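You operate a simulated robot arm through the tools that you are given. There is no shell and no other tool.

The job below is to be done with a simulated robot arm. You get a single attempt, and the scene is never put back.

JOB
Switch the laptop off, shut it and wipe the dust off its lid.
Fine: Use the mint cloth and put it back. Keep fingers from under the lid. The laptop stays where it is. What is to be rubbed or washed off counts as gone when no trace of it is left.

The check looks at the end state, three seconds after you hand in, the way a careful person would. Anything else that was tipped, shoved, dropped, spilled or broken makes it a failure. Lids that push on must go on centred and level and be pressed home; caps that screw on are set level and turned clockwise until they are tight. Flat cloth is picked up by pressing the open fingertips on it (5 to 10 N) and closing them slowly along it; thin cloth reads only 2 to 8 mm in the jaws.

ROBOT AND FRAMES
A 7-joint arm with a two-finger parallel gripper, fixed in place. Base frame: the origin is on the floor under the middle of its stand, x ahead of it, y to its left, z up; the work surface is at about z = 660. Units: mm, degrees, N and s.
It reaches about 1372 mm from its shoulder. Its first joint turns from -149.0 to 149.0 degrees. Payload 3.43 kg.
The tool frame sits at the grasp point between the pads (the TCP): z along the fingers, y along the line on which they close. The tips reach 30 mm beyond it. Largest opening 94 mm; finger width 28, thickness 10; the body of the gripper, 50 by 96 mm, starts 55 mm behind the TCP.
Orientation is told as [roll, pitch, yaw] about the base's x, y, z axes, in that order, counted from this pose: with the fingers straight down and closing along the base's y, the tool's x points along the base's -x, its y along +y and its z along -z.

CONTROLS
- The arm moves only by the tool arm_command. Its argument "steps" is a list of rows, each an object (a shift or turn left out is 0, a gripper value left out holds the last) with "xyz": the shift along the tool's x, y, z in mm, a list of three; "delta_rot": the turn, a rotation vector about the tool's x, y, z in degrees, a list of three; "gripper": the closure, from 0 (fully open) to 1 (shut). In form: [{"xyz": [tx, ty, tz], "delta_rot": [wx, wy, wz], "gripper": gripper}, ...]. A call has 1 to 20 rows; each row is the pose to reach, as a shift and turn from the pose commanded when the call began, along the tool's axes at that moment. A row lasts 0.2 s, in which the tool goes at most 50 mm and 8.6 degrees; a call with a longer step from one row to the next is refused whole, and so is a gripper value outside its range. A pose out of reach is approached as far as the arm can. The call stops where the force on the tool passes 40 N (or 10 N more than at its start, if that is more) or the arm is blocked; 0.2 s more then pass. The fingers move at their own pace (about 45 mm/s each) and stop on an object; they squeeze with about 26 N. The grip force told is the motor's: it shows also when the fingers shut on nothing. Time passes only in rows, and 0.2 s behind the last, so rows that repeat a pose let the fingers close. The reply holds the time, the measured pose of the TCP, the force on the tool along the base axes, the opening and the grip force, in the units named above and with some noise, with the torque about the TCP (base axes, N m) and any sound that the robot's microphone picked up.
- Cameras (640 x 400 px; columns grow to the right, rows downward): "scene" is fixed at [220.7, -500.6, 1394.1]; the picture's right is [-0.91, -0.41, 0.00], its down [-0.32, 0.71, -0.63] and it looks along [0.26, -0.57, -0.78] (base axes); focal length 214 px, centre (320, 200). "wrist" rides on the gripper at [76, 14, -102] in the tool frame; the picture's right is [-0.18, 0.98, 0.00], its down [-0.75, -0.14, -0.64] and it looks along [-0.63, -0.12, 0.77] (tool axes); focal length 243 px, centre (320, 200). There is no depth. A picture from a camera that has moved, and an enlarged one, comes with that camera's place and axes in the base frame and with its lens.
- grab_frame(camera): a new picture of that camera. The clock stands still meanwhile.
- close_up(camera, box): a new picture of the part [left, top, right, bottom] of that camera's present view, enlarged. The clock stands still meanwhile.
- sign_off(): hands the job in; it is judged then, once.

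Places have to be worked out from the pictures, the camera data and where the tool is seen. Open the gripper and draw the arm clear of the work before you hand the job in, unless the task says otherwise.

The tools are called after "Request:" by a JSON object that holds its "method" and its "body". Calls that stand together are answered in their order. arm_command: Moves the arm, as the interface text tells. Its arguments: {"type":"object","properties":{"steps":{"type":"array","items":{"type":"object","properties":{"xyz":{"type":"array","items":{"type":"number"}},"delta_rot":{"type":"array","items":{"type":"number"}},"gripper":{"type":"number"}}}}},"required":["steps"]} The other tools are called the same way: grab_frame (camera) takes a picture; close_up (camera, box) takes an enlarged picture of a part of a camera's view; sign_off () hands the job in.

At the start:

```text
time_s: 0.0
ee_pos: [135.6, -777.4, 1093.1]
ee_rot: [0.0, 0.1, 0.0]
contact_force: [0.8, 0.4, 0.1]
ft_torque: [-0.01, -0.01, 0.01]
opening: 94.2
finger_force: 0.0
```

scene: 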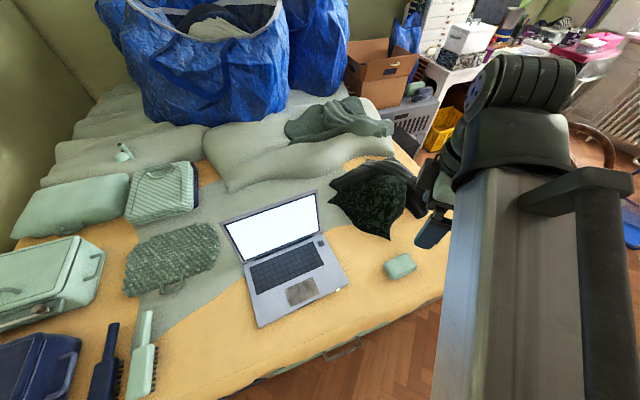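
wrist: 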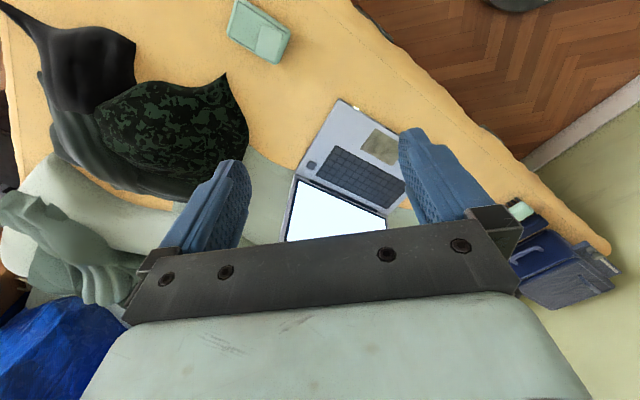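

The laptop is open on the bed with its screen lit, and a mint item lies to its right that could be the folded cloth. I'll take close-ups to find the cloth, the power button and other details.

Request:
{"method": "close_up", "body": {"camera": "scene", "box": [210, 180, 370, 340]}}

Request:
{"method": "close_up", "body": {"camera": "scene", "box": [360, 230, 440, 300]}}

Request:
{"method": "close_up", "body": {"camera": "scene", "box": [0, 130, 240, 400]}}

Request:
{"method": "close_up", "body": {"camera": "wrist", "box": [200, 0, 440, 250]}}

```text
2.50 times, centred on (290, 260) of scene
camera zoom: at [220.7, -500.6, 1394.1], right [-0.91, -0.41, 0.0], down [-0.32, 0.71, -0.63], along [0.26, -0.57, -0.78], focal length 536 px, centre (395, 50)
```

zoom: 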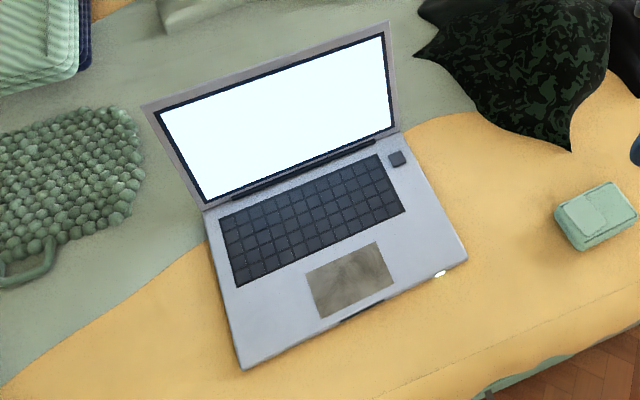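

```text
5.71 times, centred on (400, 265) of scene
camera zoom: at [220.7, -500.6, 1394.1], right [-0.91, -0.41, 0.0], down [-0.32, 0.71, -0.63], along [0.26, -0.57, -0.78], focal length 1226 px, centre (-137, -171)
```

zoom: 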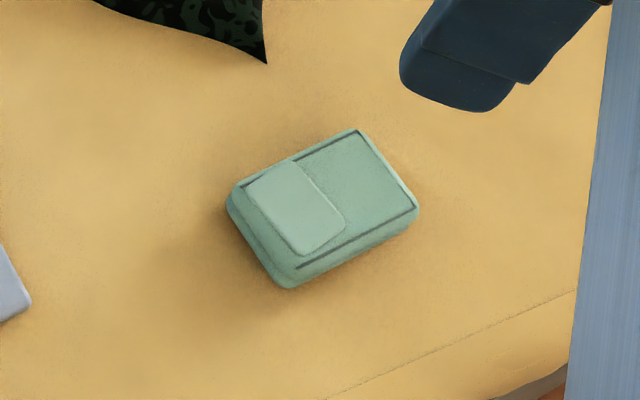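

```text
1.48 times, centred on (120, 265) of scene
camera zoom: at [220.7, -500.6, 1394.1], right [-0.91, -0.41, 0.0], down [-0.32, 0.71, -0.63], along [0.26, -0.57, -0.78], focal length 318 px, centre (616, 104)
```

zoom: 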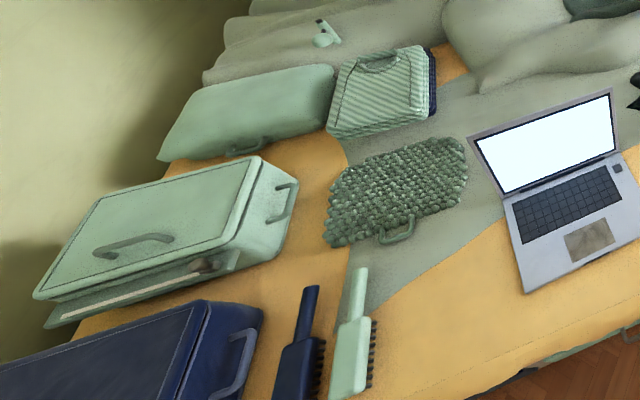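

```text
1.60 times, centred on (320, 125) of wrist
camera zoom: at [57.5, -763.8, 1196.2], right [0.18, 0.98, 0.0], down [0.75, -0.14, 0.64], along [0.63, -0.12, -0.77], focal length 388 px, centre (320, 320)
```

zoom: 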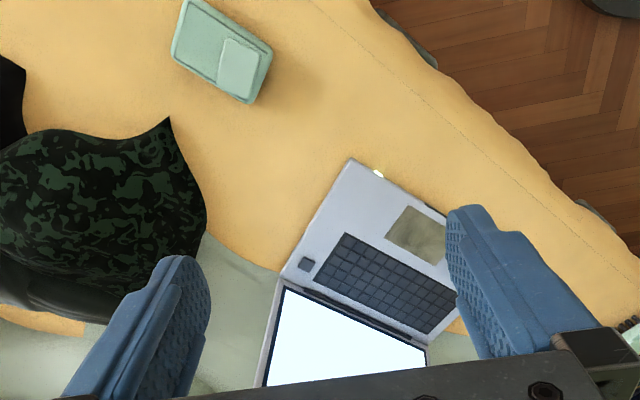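

The laptop is near (410, -700) with its front edge facing the robot, the lid open about 100°, and a power key near (373, -840). A small mint block sits near (90, -873). I'll move the wrist camera to look at the block more closely before I decide it is the cloth.

Request:
{"method": "arm_command", "body": {"steps": [{"xyz": [25, -9, 20]}, {"xyz": [50, -17, 40]}, {"xyz": [75, -26, 60]}, {"xyz": [100, -35, 80]}, {"xyz": [125, -44, 100]}, {"xyz": [150, -53, 130]}, {"xyz": [170, -60, 160]}, {"xyz": [185, -68, 190]}, {"xyz": [189, -68, 200]}, {"xyz": [189, -68, 200]}]}}

```text
time_s: 2.2
ee_pos: [-55.3, -844.6, 893.4]
ee_rot: [0.0, 0.0, 0.0]
contact_force: [0.3, 0.5, 0.6]
ft_torque: [-0.01, -0.03, -0.01]
opening: 93.9
finger_force: 0.0
```

The arm arrived cleanly at (-55, -845, 893). I'll look at the block and the rest of the view.

Request:
{"method": "grab_frame", "body": {"camera": "wrist"}}

Request:
{"method": "grab_frame", "body": {"camera": "scene"}}

```text
taken
camera wrist: at [-132.3, -831.7, 995.4], right [0.18, 0.98, 0.0], down [0.75, -0.14, 0.64], along [0.63, -0.12, -0.77], focal length 243 px, centre (320, 200)
```

wrist: 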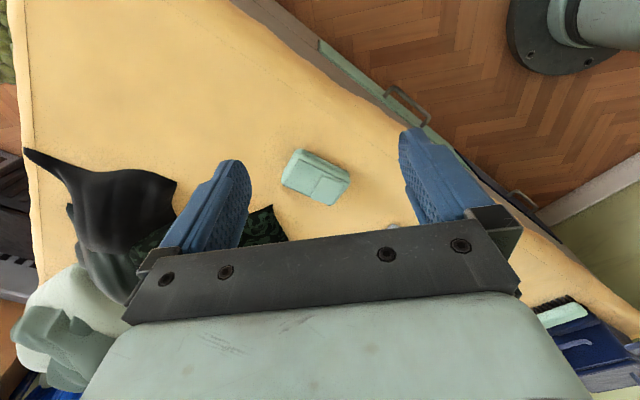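

```text
taken
```

scene: 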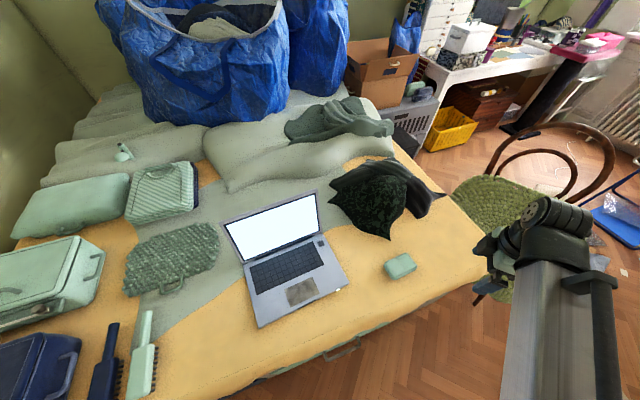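

The block is in view, so I'll enlarge it to see whether it's a folded cloth.

Request:
{"method": "close_up", "body": {"camera": "wrist", "box": [270, 135, 370, 215]}}

Request:
{"method": "close_up", "body": {"camera": "scene", "box": [280, 80, 480, 290]}}

Request:
{"method": "close_up", "body": {"camera": "scene", "box": [100, 130, 230, 220]}}

Request:
{"method": "close_up", "body": {"camera": "scene", "box": [0, 290, 180, 400]}}

```text
5.00 times, centred on (320, 175) of wrist
camera zoom: at [-132.3, -831.7, 995.4], right [0.18, 0.98, 0.0], down [0.75, -0.14, 0.64], along [0.63, -0.12, -0.77], focal length 1213 px, centre (320, 325)
```

zoom: 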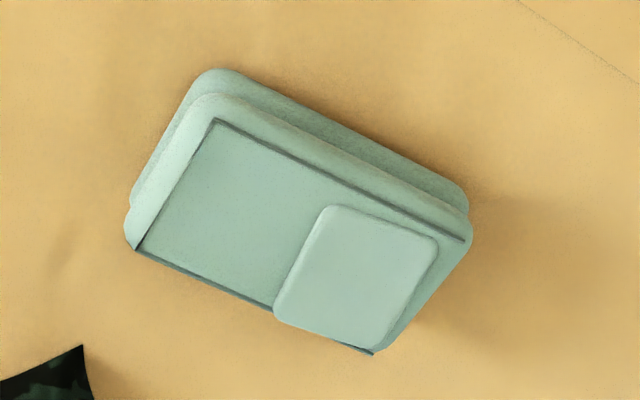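

```text
1.90 times, centred on (380, 185) of scene
camera zoom: at [220.7, -500.6, 1394.1], right [-0.91, -0.41, 0.0], down [-0.32, 0.71, -0.63], along [0.26, -0.57, -0.78], focal length 408 px, centre (206, 229)
```

zoom: 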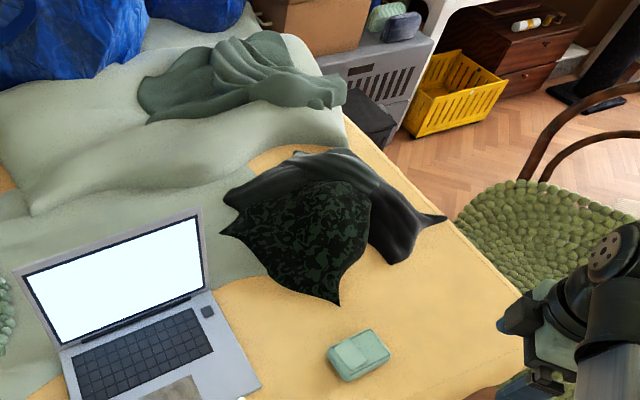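

```text
4.44 times, centred on (165, 175) of scene
camera zoom: at [220.7, -500.6, 1394.1], right [-0.91, -0.41, 0.0], down [-0.32, 0.71, -0.63], along [0.26, -0.57, -0.78], focal length 953 px, centre (1009, 311)
```

zoom: 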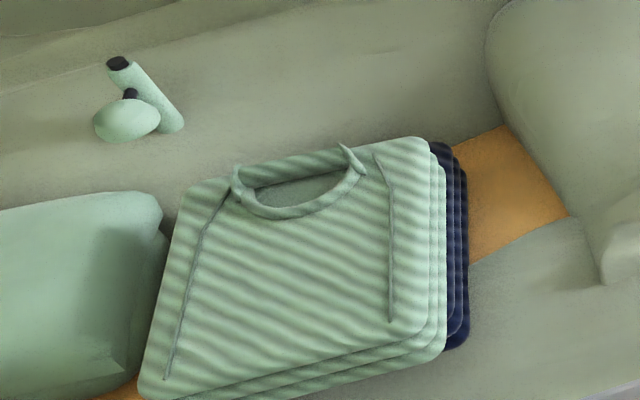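

```text
3.56 times, centred on (90, 345) of scene
camera zoom: at [220.7, -500.6, 1394.1], right [-0.91, -0.41, 0.0], down [-0.32, 0.71, -0.63], along [0.26, -0.57, -0.78], focal length 763 px, centre (1138, -316)
```

zoom: 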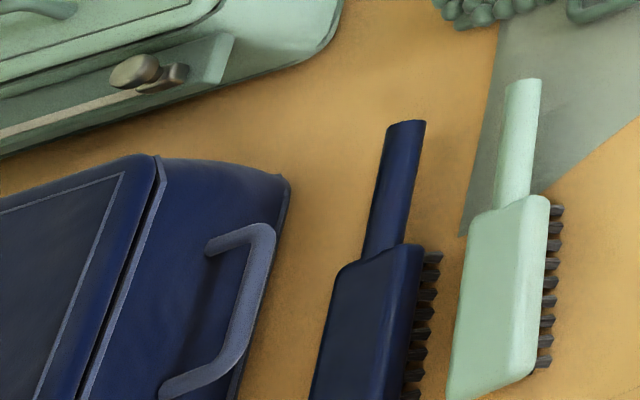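

The mint block is a folded cloth with hem lines and a label, about 90×58×20 mm, its long side parallel to the laptop's width. Next I'll move the wrist camera over the laptop, turned to match it (yaw about -42°), to find the power key and LED accurately.

Request:
{"method": "arm_command", "body": {"steps": [{"xyz": [-20, 9, -40], "delta_rot": [0, 0, 4]}, {"xyz": [-60, 26, -60], "delta_rot": [0, 0, 8]}, {"xyz": [-100, 43, -60], "delta_rot": [0, 0, 12]}, {"xyz": [-140, 60, -60], "delta_rot": [0, 0, 16]}, {"xyz": [-180, 77, -60], "delta_rot": [0, 0, 20]}, {"xyz": [-220, 94, -60], "delta_rot": [0, 0, 24]}, {"xyz": [-260, 111, -60], "delta_rot": [0, 0, 28]}, {"xyz": [-300, 128, -60], "delta_rot": [0, 0, 32]}, {"xyz": [-340, 145, -50], "delta_rot": [0, 0, 36]}, {"xyz": [-380, 162, -30], "delta_rot": [0, 0, 40]}, {"xyz": [-408, 174, -7], "delta_rot": [0, 0, 42]}, {"xyz": [-408, 174, -7], "delta_rot": [0, 0, 42]}]}}

Request:
{"method": "grab_frame", "body": {"camera": "wrist"}}

Request:
{"method": "grab_frame", "body": {"camera": "scene"}}

```text
time_s: 4.8
ee_pos: [353.1, -671.9, 901.9]
ee_rot: [-0.1, -0.1, -42.1]
contact_force: [0.4, 0.0, 0.2]
ft_torque: [0.04, -0.01, 0.0]
opening: 94.2
finger_force: 0.0
```

```text
taken
camera wrist: at [306.1, -610.8, 1003.7], right [0.8, 0.61, 0.0], down [0.47, -0.61, 0.64], along [0.39, -0.51, -0.77], focal length 243 px, centre (320, 200)
```

wrist: 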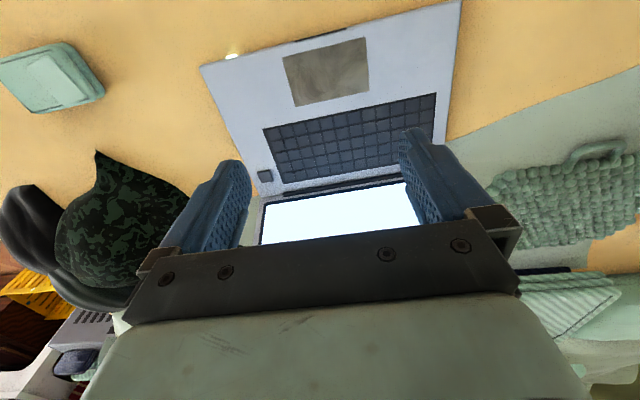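

```text
taken
```

scene: 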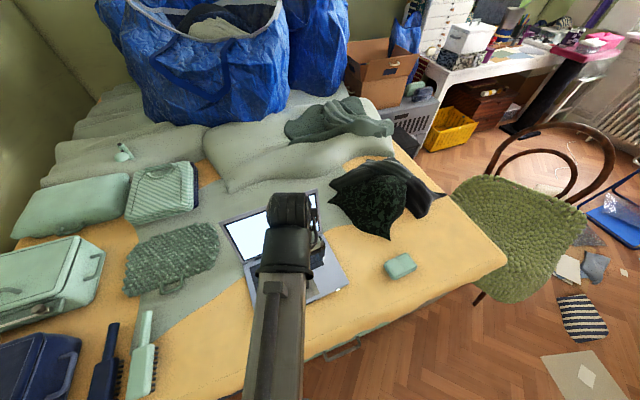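

The power key shows at about (264, 176) in this view. I'll enlarge the view to get its exact place and look for markings.

Request:
{"method": "close_up", "body": {"camera": "wrist", "box": [190, 20, 350, 220]}}

Request:
{"method": "close_up", "body": {"camera": "wrist", "box": [240, 150, 300, 210]}}

Request:
{"method": "close_up", "body": {"camera": "wrist", "box": [340, 0, 480, 150]}}

```text
2.00 times, centred on (270, 120) of wrist
camera zoom: at [306.1, -610.8, 1003.7], right [0.8, 0.61, 0.0], down [0.47, -0.61, 0.64], along [0.39, -0.51, -0.77], focal length 485 px, centre (420, 360)
```

zoom: 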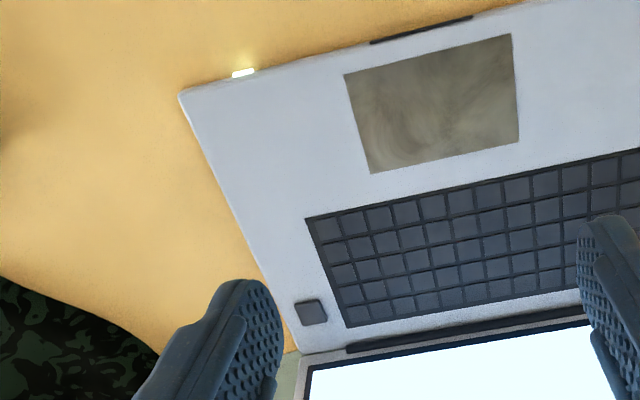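

```text
6.67 times, centred on (270, 180) of wrist
camera zoom: at [306.1, -610.8, 1003.7], right [0.8, 0.61, 0.0], down [0.47, -0.61, 0.64], along [0.39, -0.51, -0.77], focal length 1618 px, centre (653, 333)
```

zoom: 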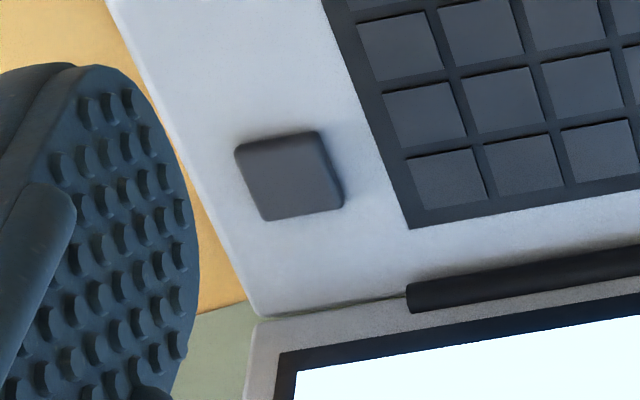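

```text
2.67 times, centred on (410, 75) of wrist
camera zoom: at [306.1, -610.8, 1003.7], right [0.8, 0.61, 0.0], down [0.47, -0.61, 0.64], along [0.39, -0.51, -0.77], focal length 647 px, centre (80, 533)
```

zoom: 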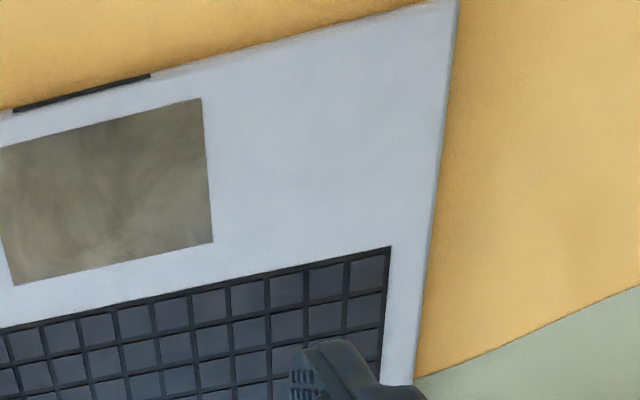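

The power key is about 21 mm square, near (371, -840, 680). I'll close the fingers, lean the gripper body 12° toward the front so it clears the lid, and hover about 50 mm above the key.

Request:
{"method": "arm_command", "body": {"steps": [{"xyz": [-20, -20, 0], "delta_rot": [0, -6, 0], "gripper": 1}, {"xyz": [-45, -45, 10], "delta_rot": [0, -12, 0], "gripper": 1}, {"xyz": [-75, -75, 30], "delta_rot": [0, -12, 0], "gripper": 1}, {"xyz": [-100, -100, 55], "delta_rot": [0, -12, 0], "gripper": 1}, {"xyz": [-120, -112.6, 85], "delta_rot": [0, -12, 0], "gripper": 1}, {"xyz": [-123.1, -112.6, 115], "delta_rot": [0, -12, 0], "gripper": 1}, {"xyz": [-123.1, -112.6, 142], "delta_rot": [0, -12, 0], "gripper": 1}, {"xyz": [-123.1, -112.6, 142], "delta_rot": [0, -12, 0], "gripper": 1}]}}

Request:
{"method": "grab_frame", "body": {"camera": "wrist"}}

Request:
{"method": "close_up", "body": {"camera": "scene", "box": [210, 160, 370, 340]}}

```text
time_s: 6.6
ee_pos: [369.5, -835.2, 757.9]
ee_rot: [0.0, -12.0, -42.1]
contact_force: [0.1, -0.2, -0.5]
ft_torque: [0.01, -0.02, -0.03]
opening: 0.0
finger_force: 26.5
```

```text
taken
camera wrist: at [306.5, -760.5, 841.6], right [0.79, 0.61, 0.04], down [0.35, -0.51, 0.78], along [0.5, -0.61, -0.62], focal length 243 px, centre (320, 200)
```

wrist: 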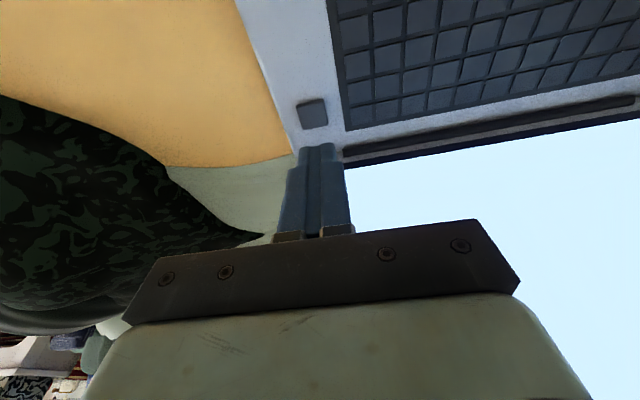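

```text
2.22 times, centred on (290, 250) of scene
camera zoom: at [220.7, -500.6, 1394.1], right [-0.91, -0.41, 0.0], down [-0.32, 0.71, -0.63], along [0.26, -0.57, -0.78], focal length 477 px, centre (387, 89)
```

zoom: 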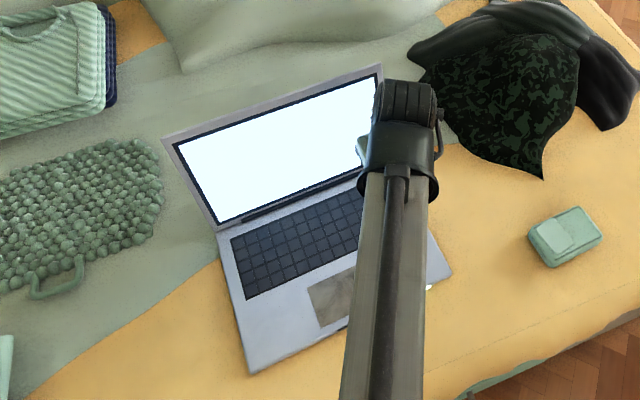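

Measured from this pose, the key is near (371, -842, 675), and the fingertips are about 50 mm above it. I'll descend partway with a small sideways correction, then re-measure.

Request:
{"method": "arm_command", "body": {"steps": [{"xyz": [3, -1, 15], "gripper": 1}, {"xyz": [6, -2, 28], "gripper": 1}, {"xyz": [7.3, -2, 34.2], "gripper": 1}, {"xyz": [7.3, -2, 34.2], "gripper": 1}, {"xyz": [7.3, -2, 34.2], "gripper": 1}]}}

Request:
{"method": "close_up", "body": {"camera": "wrist", "box": [250, 60, 410, 200]}}

```text
time_s: 7.8
ee_pos: [367.1, -837.9, 724.4]
ee_rot: [0.0, -11.9, -41.9]
contact_force: [-1.0, -0.7, 0.4]
ft_torque: [-0.01, 0.01, 0.02]
opening: 0.0
finger_force: 26.3
```

```text
2.86 times, centred on (330, 130) of wrist
camera zoom: at [304.8, -763.4, 808.3], right [0.79, 0.61, 0.04], down [0.35, -0.51, 0.78], along [0.5, -0.61, -0.62], focal length 693 px, centre (291, 400)
```

zoom: 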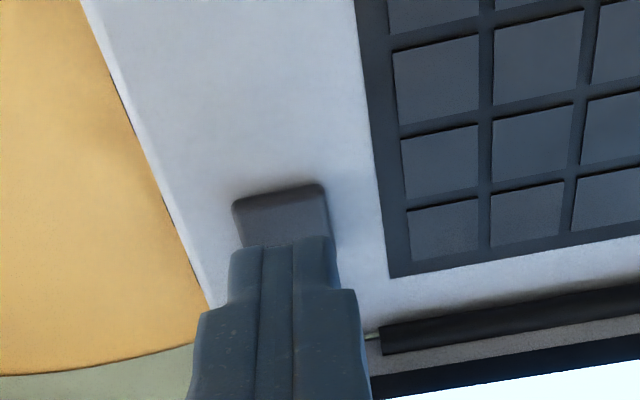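

The closed tips line up with the key and are about 20 mm above it. I'll lower them in small increments, checking the force each time.

Request:
{"method": "arm_command", "body": {"steps": [{"xyz": [1.2, 0, 5.9], "gripper": 1}, {"xyz": [2.1, 0, 9.8], "gripper": 1}, {"xyz": [2.7, 0, 12.7], "gripper": 1}, {"xyz": [2.7, 0, 12.7], "gripper": 1}]}}

Request:
{"method": "close_up", "body": {"camera": "wrist", "box": [250, 60, 410, 200]}}

```text
time_s: 8.8
ee_pos: [367.2, -838.6, 711.4]
ee_rot: [-0.1, -12.0, -41.9]
contact_force: [0.5, -0.1, 0.0]
ft_torque: [0.03, 0.02, 0.0]
opening: 0.0
finger_force: 26.2
```

```text
2.86 times, centred on (330, 130) of wrist
camera zoom: at [304.9, -763.9, 795.2], right [0.79, 0.61, 0.04], down [0.35, -0.51, 0.78], along [0.5, -0.61, -0.62], focal length 693 px, centre (291, 400)
```

zoom: 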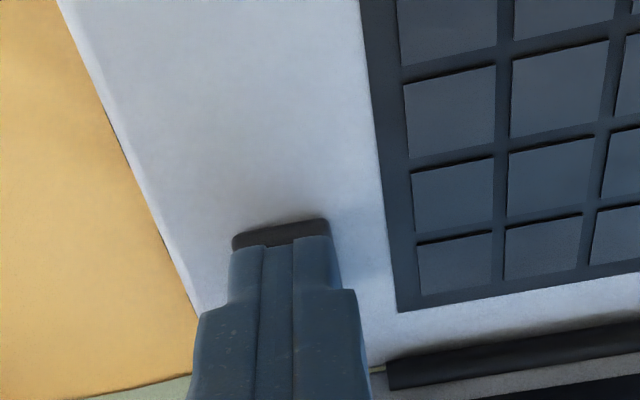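

No contact yet, with the tip at about z 682 and well centred over the key. I'll continue down in 1.5 mm rows.

Request:
{"method": "arm_command", "body": {"steps": [{"xyz": [0.3, 0, 1.5], "gripper": 1}, {"xyz": [0.6, 0, 2.9], "gripper": 1}, {"xyz": [0.9, 0, 4.4], "gripper": 1}, {"xyz": [0.9, 0, 4.4], "gripper": 1}]}}

```text
time_s: 9.8
ee_pos: [367.2, -839.3, 708.0]
ee_rot: [0.1, -12.0, -42.0]
contact_force: [0.1, 1.1, 2.1]
ft_torque: [0.02, 0.0, 0.01]
opening: 0.2
finger_force: 25.6
heard: click
```

A click was heard at about 2 N, so the key has been pressed. I'll check the screen before releasing.

Request:
{"method": "close_up", "body": {"camera": "scene", "box": [210, 160, 370, 340]}}

Request:
{"method": "grab_frame", "body": {"camera": "wrist"}}

```text
2.22 times, centred on (290, 250) of scene
camera zoom: at [220.7, -500.6, 1394.1], right [-0.91, -0.41, 0.0], down [-0.32, 0.71, -0.63], along [0.26, -0.57, -0.78], focal length 477 px, centre (387, 89)
```

zoom: 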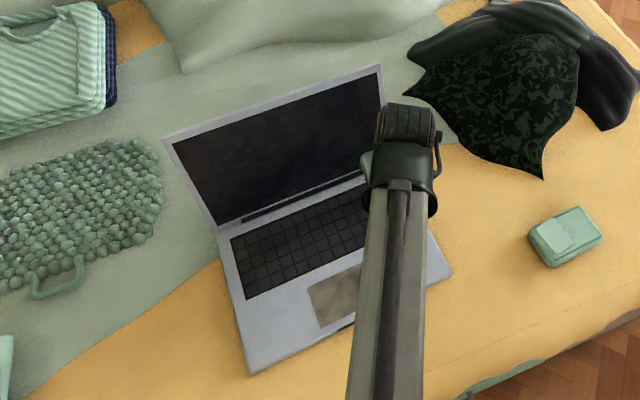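

```text
taken
camera wrist: at [305.3, -765.2, 791.0], right [0.79, 0.61, 0.04], down [0.35, -0.51, 0.78], along [0.5, -0.61, -0.62], focal length 243 px, centre (320, 200)
```

wrist: 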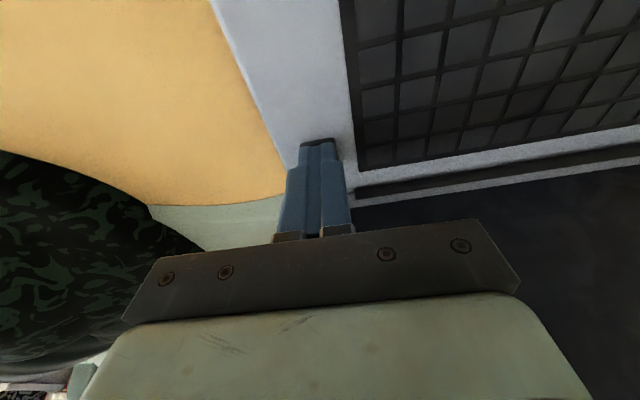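

The screen is dark and the LED is out, so the laptop is off. Now I'll lift straight up off the key, then cross over the lid at a safe height to get behind it.

Request:
{"method": "arm_command", "body": {"steps": [{"xyz": [-2, 0, -10], "gripper": 1}, {"xyz": [-10.4, 0, -49], "gripper": 1}, {"xyz": [-19.8, 0, -93], "gripper": 1}, {"xyz": [-29.2, 0, -137], "gripper": 1}, {"xyz": [-38.6, 0, -181], "gripper": 1}, {"xyz": [-48, 0, -225], "gripper": 1}, {"xyz": [-57, 0, -268], "gripper": 1}, {"xyz": [-57, 0, -268], "gripper": 1}]}}

Request:
{"method": "grab_frame", "body": {"camera": "scene"}}

Request:
{"method": "grab_frame", "body": {"camera": "wrist"}}

```text
time_s: 11.6
ee_pos: [367.7, -841.1, 981.5]
ee_rot: [0.1, -12.0, -41.9]
contact_force: [0.3, -0.3, 0.5]
ft_torque: [-0.02, 0.01, -0.03]
opening: 0.0
finger_force: 25.5
```

```text
taken
```

scene: 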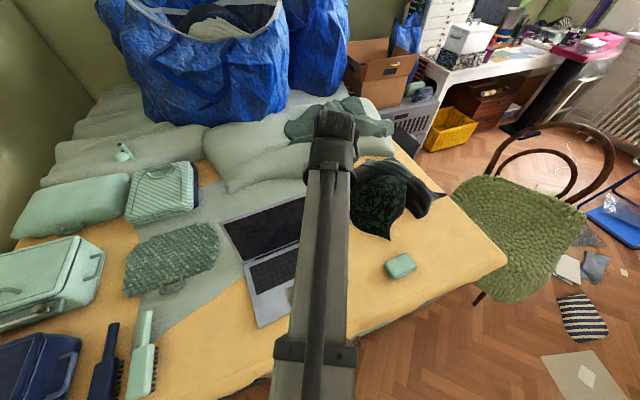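

```text
taken
camera wrist: at [305.3, -766.5, 1066.1], right [0.79, 0.61, 0.04], down [0.35, -0.51, 0.78], along [0.5, -0.61, -0.62], focal length 243 px, centre (320, 200)
```

wrist: 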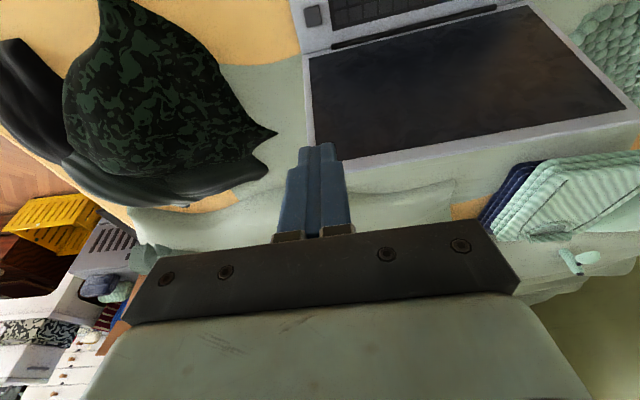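

The lid's top-right corner triangulates to (419, -911, 883), so the top edge's centre is near (517, -799, 883). I'll move over to a point about 45 mm behind that with the tool vertical again, keeping the tips at about z 950.

Request:
{"method": "arm_command", "body": {"steps": [{"xyz": [-25, 26, 5.3], "delta_rot": [0, 0, 0], "gripper": 1}, {"xyz": [-50, 52, 10.6], "delta_rot": [0, 4, 0], "gripper": 1}, {"xyz": [-75, 78, 16], "delta_rot": [0, 8, 0], "gripper": 1}, {"xyz": [-100, 105, 21.2], "delta_rot": [0, 12, 0], "gripper": 1}, {"xyz": [-125.2, 131.3, 26.6], "delta_rot": [0, 12, 0], "gripper": 1}, {"xyz": [-125.2, 131.3, 26.6], "delta_rot": [0, 12, 0], "gripper": 1}, {"xyz": [-125.2, 131.3, 26.6], "delta_rot": [0, 12, 0], "gripper": 1}]}}

Request:
{"method": "grab_frame", "body": {"camera": "scene"}}

Request:
{"method": "grab_frame", "body": {"camera": "wrist"}}

```text
time_s: 13.2
ee_pos: [552.1, -825.5, 981.7]
ee_rot: [0.0, 0.1, -42.0]
contact_force: [-0.5, -0.2, -0.2]
ft_torque: [-0.01, 0.03, 0.02]
opening: 0.0
finger_force: 25.7
```

```text
taken
```

scene: 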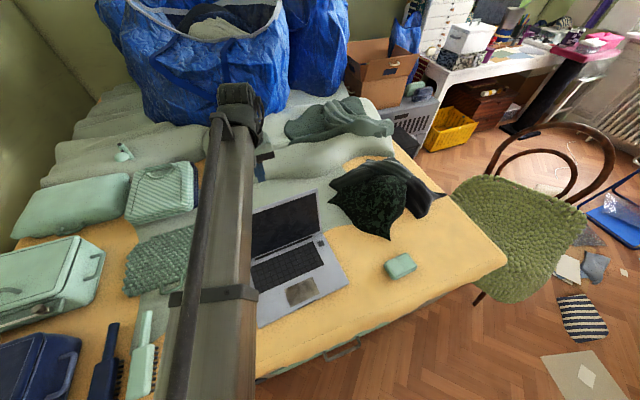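

```text
taken
camera wrist: at [505.0, -764.7, 1083.4], right [0.79, 0.61, 0.0], down [0.47, -0.61, 0.64], along [0.39, -0.51, -0.77], focal length 243 px, centre (320, 200)
```

wrist: 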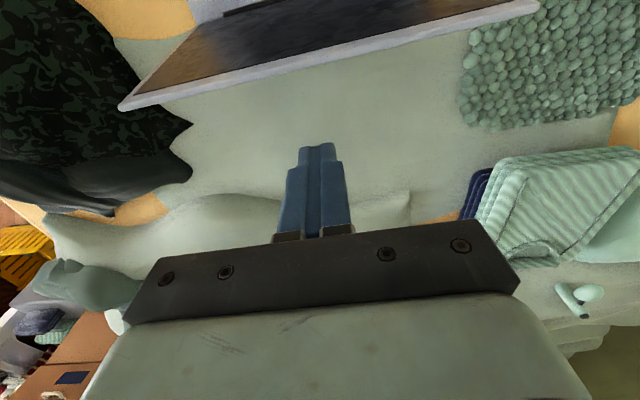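

The finger is about 26 mm clear of the lid's outer edge. I'll descend so the tips hang about 33 mm below the top edge, behind the lid and on its outside only.

Request:
{"method": "arm_command", "body": {"steps": [{"xyz": [0, 0, 35], "gripper": 1}, {"xyz": [0, 0, 70], "gripper": 1}, {"xyz": [0, 0, 100], "gripper": 1}, {"xyz": [0, 0, 100], "gripper": 1}, {"xyz": [0, 0, 100], "gripper": 1}]}}

Request:
{"method": "grab_frame", "body": {"camera": "wrist"}}

Request:
{"method": "close_up", "body": {"camera": "scene", "box": [180, 100, 360, 260]}}

```text
time_s: 14.4
ee_pos: [553.4, -826.0, 880.9]
ee_rot: [0.0, 0.0, -42.0]
contact_force: [0.1, -0.6, -0.4]
ft_torque: [-0.02, -0.02, 0.01]
opening: 0.0
finger_force: 25.7
```

```text
taken
camera wrist: at [505.4, -765.1, 982.8], right [0.79, 0.61, 0.0], down [0.47, -0.61, 0.64], along [0.39, -0.51, -0.77], focal length 243 px, centre (320, 200)
```

wrist: 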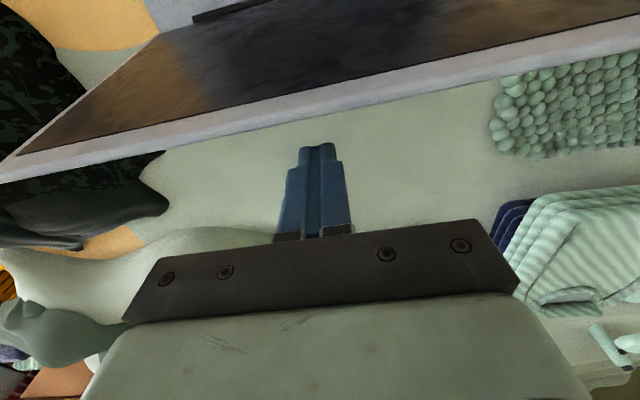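

```text
2.50 times, centred on (270, 180) of scene
camera zoom: at [220.7, -500.6, 1394.1], right [-0.91, -0.41, 0.0], down [-0.32, 0.71, -0.63], along [0.26, -0.57, -0.78], focal length 536 px, centre (445, 250)
```

zoom: 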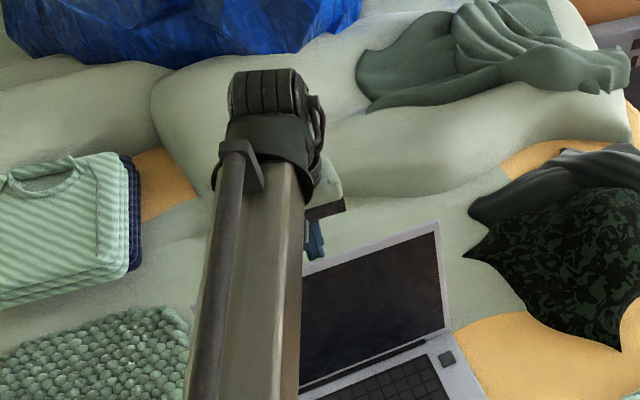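

The finger hangs behind the lid with nothing near it. I'll push slowly toward the front to make contact with the outer face.

Request:
{"method": "arm_command", "body": {"steps": [{"xyz": [6, 0, 0], "gripper": 1}, {"xyz": [12, 0, 0], "gripper": 1}, {"xyz": [18, 0, 0], "gripper": 1}, {"xyz": [24, 0, 0], "gripper": 1}, {"xyz": [30, 0, 0], "gripper": 1}, {"xyz": [35, 0, 0], "gripper": 1}]}}

Request:
{"method": "grab_frame", "body": {"camera": "wrist"}}

```text
time_s: 15.8
ee_pos: [524.0, -804.0, 879.3]
ee_rot: [-0.1, 0.0, -42.0]
contact_force: [1.2, -1.2, 0.8]
ft_torque: [0.01, 0.04, -0.01]
opening: 0.0
finger_force: 25.7
```

```text
taken
camera wrist: at [476.7, -742.4, 982.3], right [0.79, 0.61, 0.0], down [0.47, -0.61, 0.64], along [0.39, -0.51, -0.77], focal length 243 px, centre (320, 200)
```

wrist: 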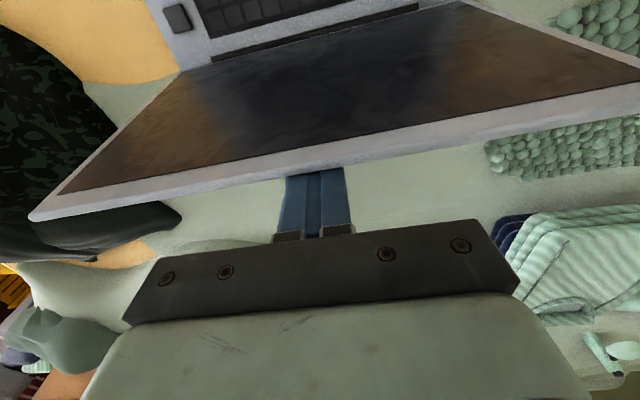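

There is light contact at about 1.7 N and the laptop base looks unmoved. I'll keep pushing until the lid is about vertical.

Request:
{"method": "arm_command", "body": {"steps": [{"xyz": [6, 0, 0], "gripper": 1}, {"xyz": [12, 0, 0], "gripper": 1}, {"xyz": [18, 0, 0], "gripper": 1}, {"xyz": [24, 0, 0], "gripper": 1}, {"xyz": [30, 0, 0], "gripper": 1}]}}

Request:
{"method": "grab_frame", "body": {"camera": "wrist"}}

Request:
{"method": "close_up", "body": {"camera": "scene", "box": [200, 160, 380, 340]}}

```text
time_s: 17.0
ee_pos: [503.7, -782.8, 880.8]
ee_rot: [0.0, 0.0, -42.0]
contact_force: [1.7, 0.0, -0.5]
ft_torque: [-0.01, 0.02, 0.01]
opening: 0.0
finger_force: 25.7
```

```text
taken
camera wrist: at [455.2, -722.2, 982.9], right [0.79, 0.61, 0.0], down [0.47, -0.61, 0.64], along [0.39, -0.51, -0.77], focal length 243 px, centre (320, 200)
```

wrist: 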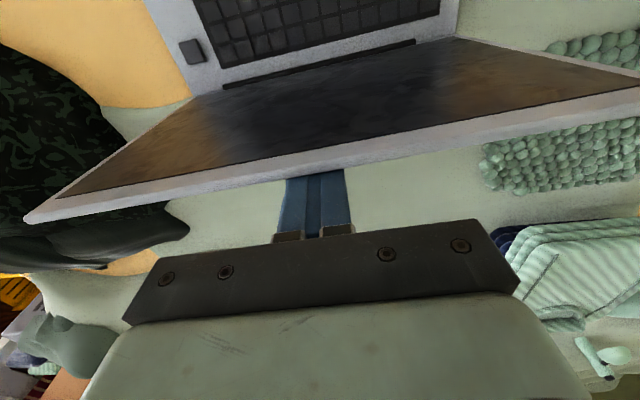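

```text
2.22 times, centred on (290, 250) of scene
camera zoom: at [220.7, -500.6, 1394.1], right [-0.91, -0.41, 0.0], down [-0.32, 0.71, -0.63], along [0.26, -0.57, -0.78], focal length 477 px, centre (387, 89)
```

zoom: 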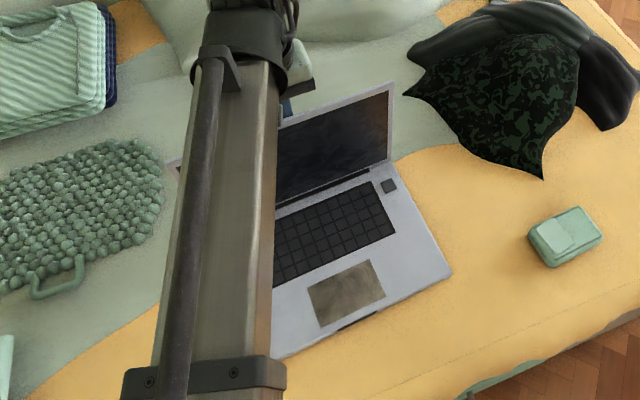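

The lid is about vertical, the base hasn't moved and forces are tiny. I'll follow the arc forward and start downward, taking the lid to about 60°.

Request:
{"method": "arm_command", "body": {"steps": [{"xyz": [9, 0, -0.5], "gripper": 1}, {"xyz": [18.3, 0, -0.8], "gripper": 1}, {"xyz": [26.5, 0, -0.8], "gripper": 1}, {"xyz": [34.7, 0, -0.6], "gripper": 1}, {"xyz": [43, 0, 0.3], "gripper": 1}, {"xyz": [51, 0, 1.3], "gripper": 1}, {"xyz": [59, 0, 2.8], "gripper": 1}, {"xyz": [67.1, 0, 4.6], "gripper": 1}, {"xyz": [75, 0, 6.8], "gripper": 1}, {"xyz": [82.8, 0, 9.3], "gripper": 1}, {"xyz": [90.5, 0, 12], "gripper": 1}, {"xyz": [98.1, 0, 15.3], "gripper": 1}]}}

Request:
{"method": "grab_frame", "body": {"camera": "wrist"}}

Request:
{"method": "close_up", "body": {"camera": "scene", "box": [200, 160, 380, 340]}}

```text
time_s: 19.6
ee_pos: [429.7, -716.7, 864.7]
ee_rot: [0.0, 0.0, -42.0]
contact_force: [0.0, -0.8, 0.8]
ft_torque: [0.0, -0.02, 0.02]
opening: 0.0
finger_force: 25.8
```

```text
taken
camera wrist: at [382.0, -656.2, 967.1], right [0.79, 0.61, 0.0], down [0.47, -0.61, 0.64], along [0.39, -0.51, -0.77], focal length 243 px, centre (320, 200)
```

wrist: 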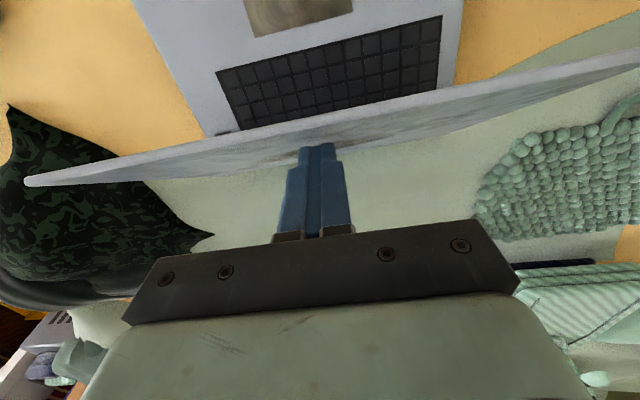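

```text
2.22 times, centred on (290, 250) of scene
camera zoom: at [220.7, -500.6, 1394.1], right [-0.91, -0.41, 0.0], down [-0.32, 0.71, -0.63], along [0.26, -0.57, -0.78], focal length 477 px, centre (387, 89)
```

zoom: 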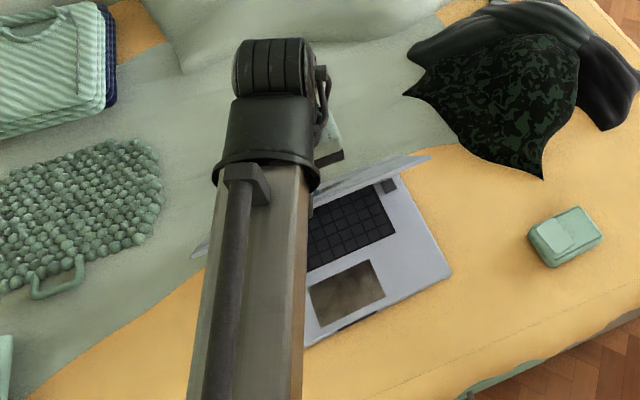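

The lid is at about 60°, the base is unmoved and dust smudges now show on the outer face. I'll keep following the arc to about 20°.

Request:
{"method": "arm_command", "body": {"steps": [{"xyz": [7.4, 0, 3.6], "gripper": 1}, {"xyz": [14.7, 0, 7.3], "gripper": 1}, {"xyz": [21.8, 0, 11.4], "gripper": 1}, {"xyz": [28.7, 0, 15.8], "gripper": 1}, {"xyz": [35.4, 0, 20.6], "gripper": 1}, {"xyz": [41.9, 0, 25.7], "gripper": 1}, {"xyz": [48.2, 0, 31], "gripper": 1}, {"xyz": [54.2, 0, 36.5], "gripper": 1}, {"xyz": [60, 0, 42.3], "gripper": 1}, {"xyz": [65.5, 0, 48.3], "gripper": 1}, {"xyz": [70.8, 0, 54.7], "gripper": 1}, {"xyz": [75.8, 0, 61.2], "gripper": 1}, {"xyz": [80.4, 0, 68], "gripper": 1}, {"xyz": [84.8, 0, 74.9], "gripper": 1}, {"xyz": [88.9, 0, 82], "gripper": 1}, {"xyz": [92.7, 0, 89.2], "gripper": 1}]}}

Request:
{"method": "grab_frame", "body": {"camera": "wrist"}}

Request:
{"method": "close_up", "body": {"camera": "scene", "box": [200, 160, 380, 340]}}

```text
time_s: 23.0
ee_pos: [360.0, -655.1, 776.3]
ee_rot: [0.0, 0.0, -42.1]
contact_force: [-0.6, -0.4, -0.5]
ft_torque: [-0.02, 0.0, -0.01]
opening: 0.0
finger_force: 25.7
```

```text
taken
camera wrist: at [312.5, -594.6, 879.0], right [0.79, 0.61, 0.0], down [0.47, -0.61, 0.64], along [0.39, -0.51, -0.77], focal length 243 px, centre (320, 200)
```

wrist: 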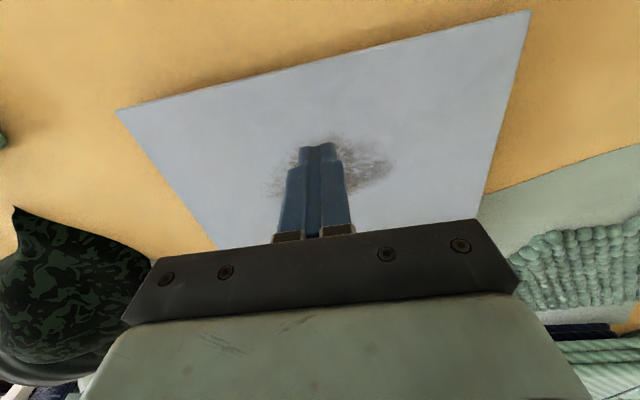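

```text
2.22 times, centred on (290, 250) of scene
camera zoom: at [220.7, -500.6, 1394.1], right [-0.91, -0.41, 0.0], down [-0.32, 0.71, -0.63], along [0.26, -0.57, -0.78], focal length 477 px, centre (387, 89)
```

zoom: 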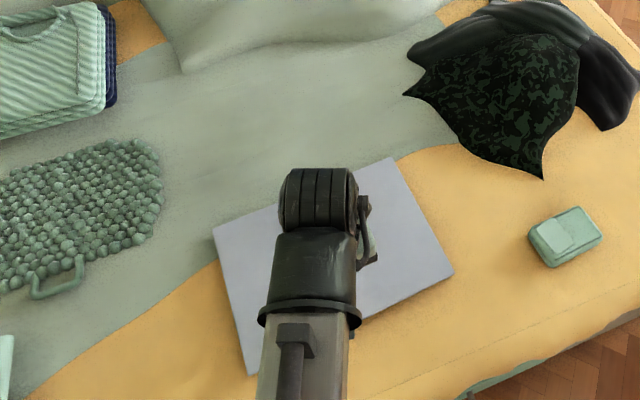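

The lid seems to have dropped shut by itself: it is flat, and the finger reads no contact at tip z of about 746. I'll look at its edges and the dust before pressing it home.

Request:
{"method": "close_up", "body": {"camera": "scene", "box": [230, 210, 350, 330]}}

Request:
{"method": "close_up", "body": {"camera": "wrist", "box": [110, 0, 540, 250]}}

```text
3.33 times, centred on (290, 270) of scene
camera zoom: at [220.7, -500.6, 1394.1], right [-0.91, -0.41, 0.0], down [-0.32, 0.71, -0.63], along [0.26, -0.57, -0.78], focal length 715 px, centre (420, -33)
```

zoom: 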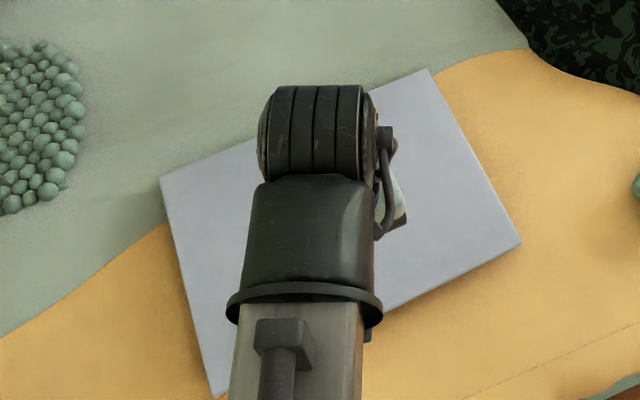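

```text
1.49 times, centred on (325, 125) of wrist
camera zoom: at [312.5, -594.6, 879.0], right [0.79, 0.61, 0.0], down [0.47, -0.61, 0.64], along [0.39, -0.51, -0.77], focal length 361 px, centre (313, 312)
```

zoom: 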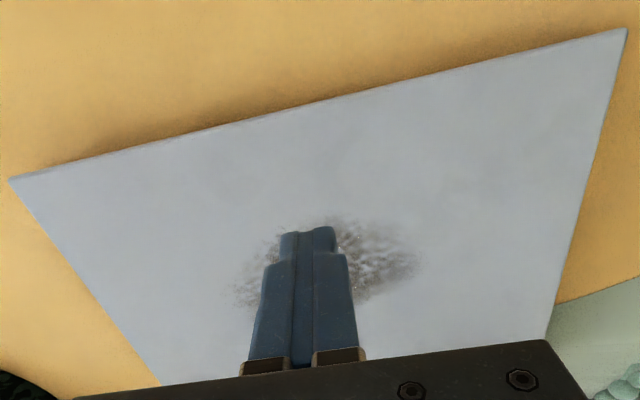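

The lid corners triangulate to z of about 684, right over the base corners, so it is closed. I'll press lightly near the front centre to make sure it is home.

Request:
{"method": "arm_command", "body": {"steps": [{"xyz": [5, 0, 20], "gripper": 1}, {"xyz": [8, 0, 40], "gripper": 1}, {"xyz": [8, 0, 50], "gripper": 1}, {"xyz": [8, 0, 53], "gripper": 1}, {"xyz": [8, 0, 53], "gripper": 1}]}}

```text
time_s: 24.2
ee_pos: [354.7, -650.1, 723.1]
ee_rot: [-0.1, 0.0, -42.0]
contact_force: [-0.4, -0.3, 0.4]
ft_torque: [0.01, 0.05, 0.01]
opening: 0.0
finger_force: 25.4
```

No contact yet, with the tip at about z 693. I'll continue down in 1.5 mm rows.

Request:
{"method": "arm_command", "body": {"steps": [{"xyz": [0, 0, 1.5], "gripper": 1}, {"xyz": [0, 0, 3], "gripper": 1}, {"xyz": [0, 0, 4.5], "gripper": 1}, {"xyz": [0, 0, 6], "gripper": 1}, {"xyz": [0, 0, 6], "gripper": 1}]}}

```text
time_s: 25.4
ee_pos: [354.9, -650.5, 716.9]
ee_rot: [0.0, 0.0, -41.9]
contact_force: [0.1, 0.1, 0.4]
ft_torque: [0.0, -0.02, 0.0]
opening: 0.0
finger_force: 26.4
```

Request:
{"method": "arm_command", "body": {"steps": [{"xyz": [0, 0, 1], "gripper": 1}, {"xyz": [0, 0, 2], "gripper": 1}, {"xyz": [0, 0, 3], "gripper": 1}, {"xyz": [0, 0, 3], "gripper": 1}]}}

```text
time_s: 26.4
ee_pos: [354.4, -650.2, 713.9]
ee_rot: [0.0, 0.0, -42.1]
contact_force: [-0.6, 0.0, 2.6]
ft_torque: [0.0, -0.03, 0.03]
opening: 0.1
finger_force: 26.0
```

The tips touch the lid at z of about 684 with 2.6 N. I'll press a little further to confirm it is seated.

Request:
{"method": "arm_command", "body": {"steps": [{"xyz": [0, 0, 0.7], "gripper": 1}, {"xyz": [0, 0, 1.3], "gripper": 1}, {"xyz": [0, 0, 1.3], "gripper": 1}]}}

```text
time_s: 27.2
ee_pos: [354.7, -651.0, 715.0]
ee_rot: [-0.1, -0.2, -41.9]
contact_force: [5.2, -3.0, 31.0]
ft_torque: [-0.03, -0.1, -0.09]
opening: 0.0
finger_force: 25.6
```

The force rose sharply to 31 N with no travel, so the lid is firmly shut. I'll lift off straight up.

Request:
{"method": "arm_command", "body": {"steps": [{"xyz": [0, 0, -5], "gripper": 1}, {"xyz": [0, 0, -40], "gripper": 1}, {"xyz": [0, 0, -80], "gripper": 1}, {"xyz": [10, 0, -120], "gripper": 1}, {"xyz": [30, 0, -160], "gripper": 1}, {"xyz": [50, 0, -190], "gripper": 1}, {"xyz": [50, 0, -190], "gripper": 1}]}}

Request:
{"method": "grab_frame", "body": {"camera": "wrist"}}

Request:
{"method": "grab_frame", "body": {"camera": "scene"}}

```text
time_s: 28.8
ee_pos: [315.8, -618.4, 903.0]
ee_rot: [0.0, 0.0, -42.0]
contact_force: [-0.2, -0.1, 0.3]
ft_torque: [-0.03, -0.01, 0.0]
opening: 0.2
finger_force: 25.9
```

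```text
taken
camera wrist: at [269.0, -557.6, 1005.8], right [0.79, 0.61, 0.0], down [0.47, -0.61, 0.64], along [0.39, -0.51, -0.77], focal length 243 px, centre (320, 200)
```

wrist: 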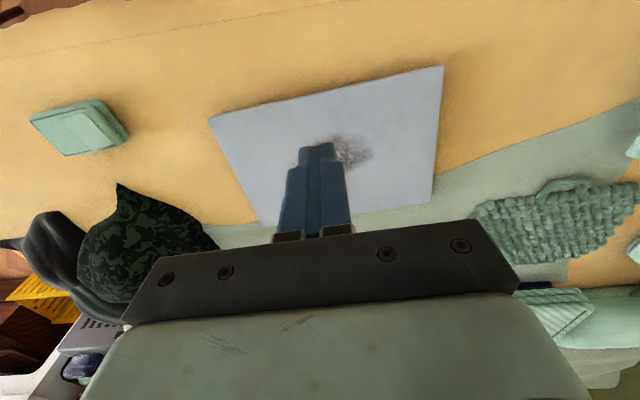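

```text
taken
```

scene: 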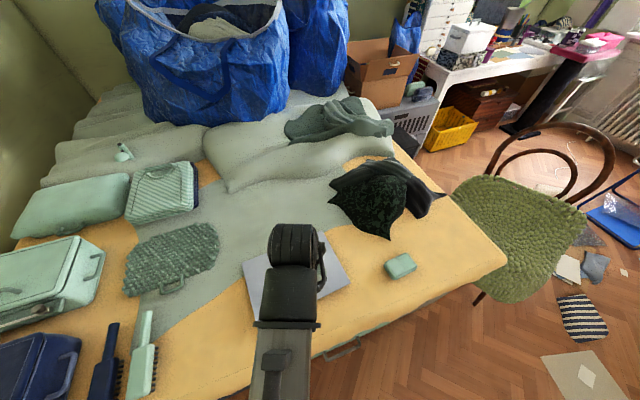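

The lid is closed and the dust patch is near its middle. Now I'll go above the mint cloth, turning the gripper so the fingers close across its short side (yaw about +49°) and opening them.

Request:
{"method": "arm_command", "body": {"steps": [{"xyz": [0, -28, 0], "delta_rot": [0, 0, -7.6], "gripper": 0}, {"xyz": [0, -57, 0], "delta_rot": [0, 0, -15.2], "gripper": 0}, {"xyz": [0, -86, 5], "delta_rot": [0, 0, -22.8], "gripper": 0}, {"xyz": [-1, -115, 10], "delta_rot": [0, 0, -30.4], "gripper": 0}, {"xyz": [-1, -144, 15], "delta_rot": [0, 0, -38], "gripper": 0}, {"xyz": [-1, -173, 20], "delta_rot": [0, 0, -45.6], "gripper": 0}, {"xyz": [-2, -202, 25], "delta_rot": [0, 0, -53.2], "gripper": 0}, {"xyz": [-2, -231, 30], "delta_rot": [0, 0, -60.8], "gripper": 0}, {"xyz": [-3, -260, 35], "delta_rot": [0, 0, -68.4], "gripper": 0}, {"xyz": [-3, -289, 40], "delta_rot": [0, 0, -76], "gripper": 0}, {"xyz": [-3, -318, 45], "delta_rot": [0, 0, -83.6], "gripper": 0}, {"xyz": [-3.2, -344.2, 53], "delta_rot": [0, 0, -91], "gripper": 0}, {"xyz": [-3.2, -344.2, 53], "delta_rot": [0, 0, -91], "gripper": 0}]}}

Request:
{"method": "grab_frame", "body": {"camera": "wrist"}}

Request:
{"method": "grab_frame", "body": {"camera": "scene"}}

```text
time_s: 31.6
ee_pos: [89.9, -875.9, 848.9]
ee_rot: [0.0, 0.0, 49.2]
contact_force: [0.2, -0.7, 1.2]
ft_torque: [0.02, -0.04, -0.01]
opening: 94.0
finger_force: 0.0
```

```text
taken
camera wrist: at [28.5, -924.7, 951.3], right [-0.62, 0.78, 0.0], down [0.6, 0.48, 0.64], along [0.5, 0.4, -0.77], focal length 243 px, centre (320, 200)
```

wrist: 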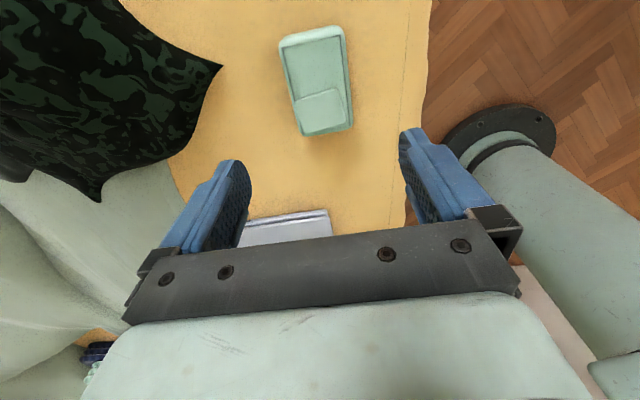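

```text
taken
```

scene: 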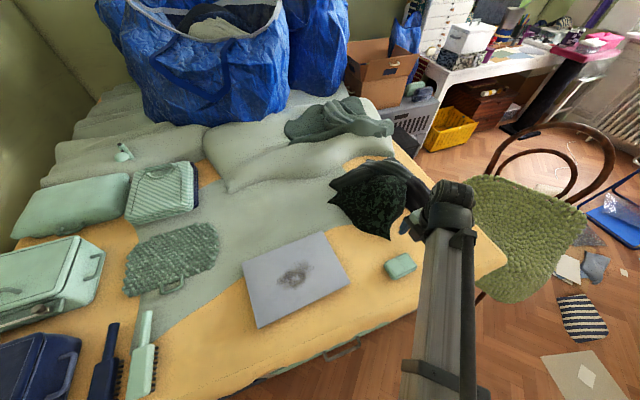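

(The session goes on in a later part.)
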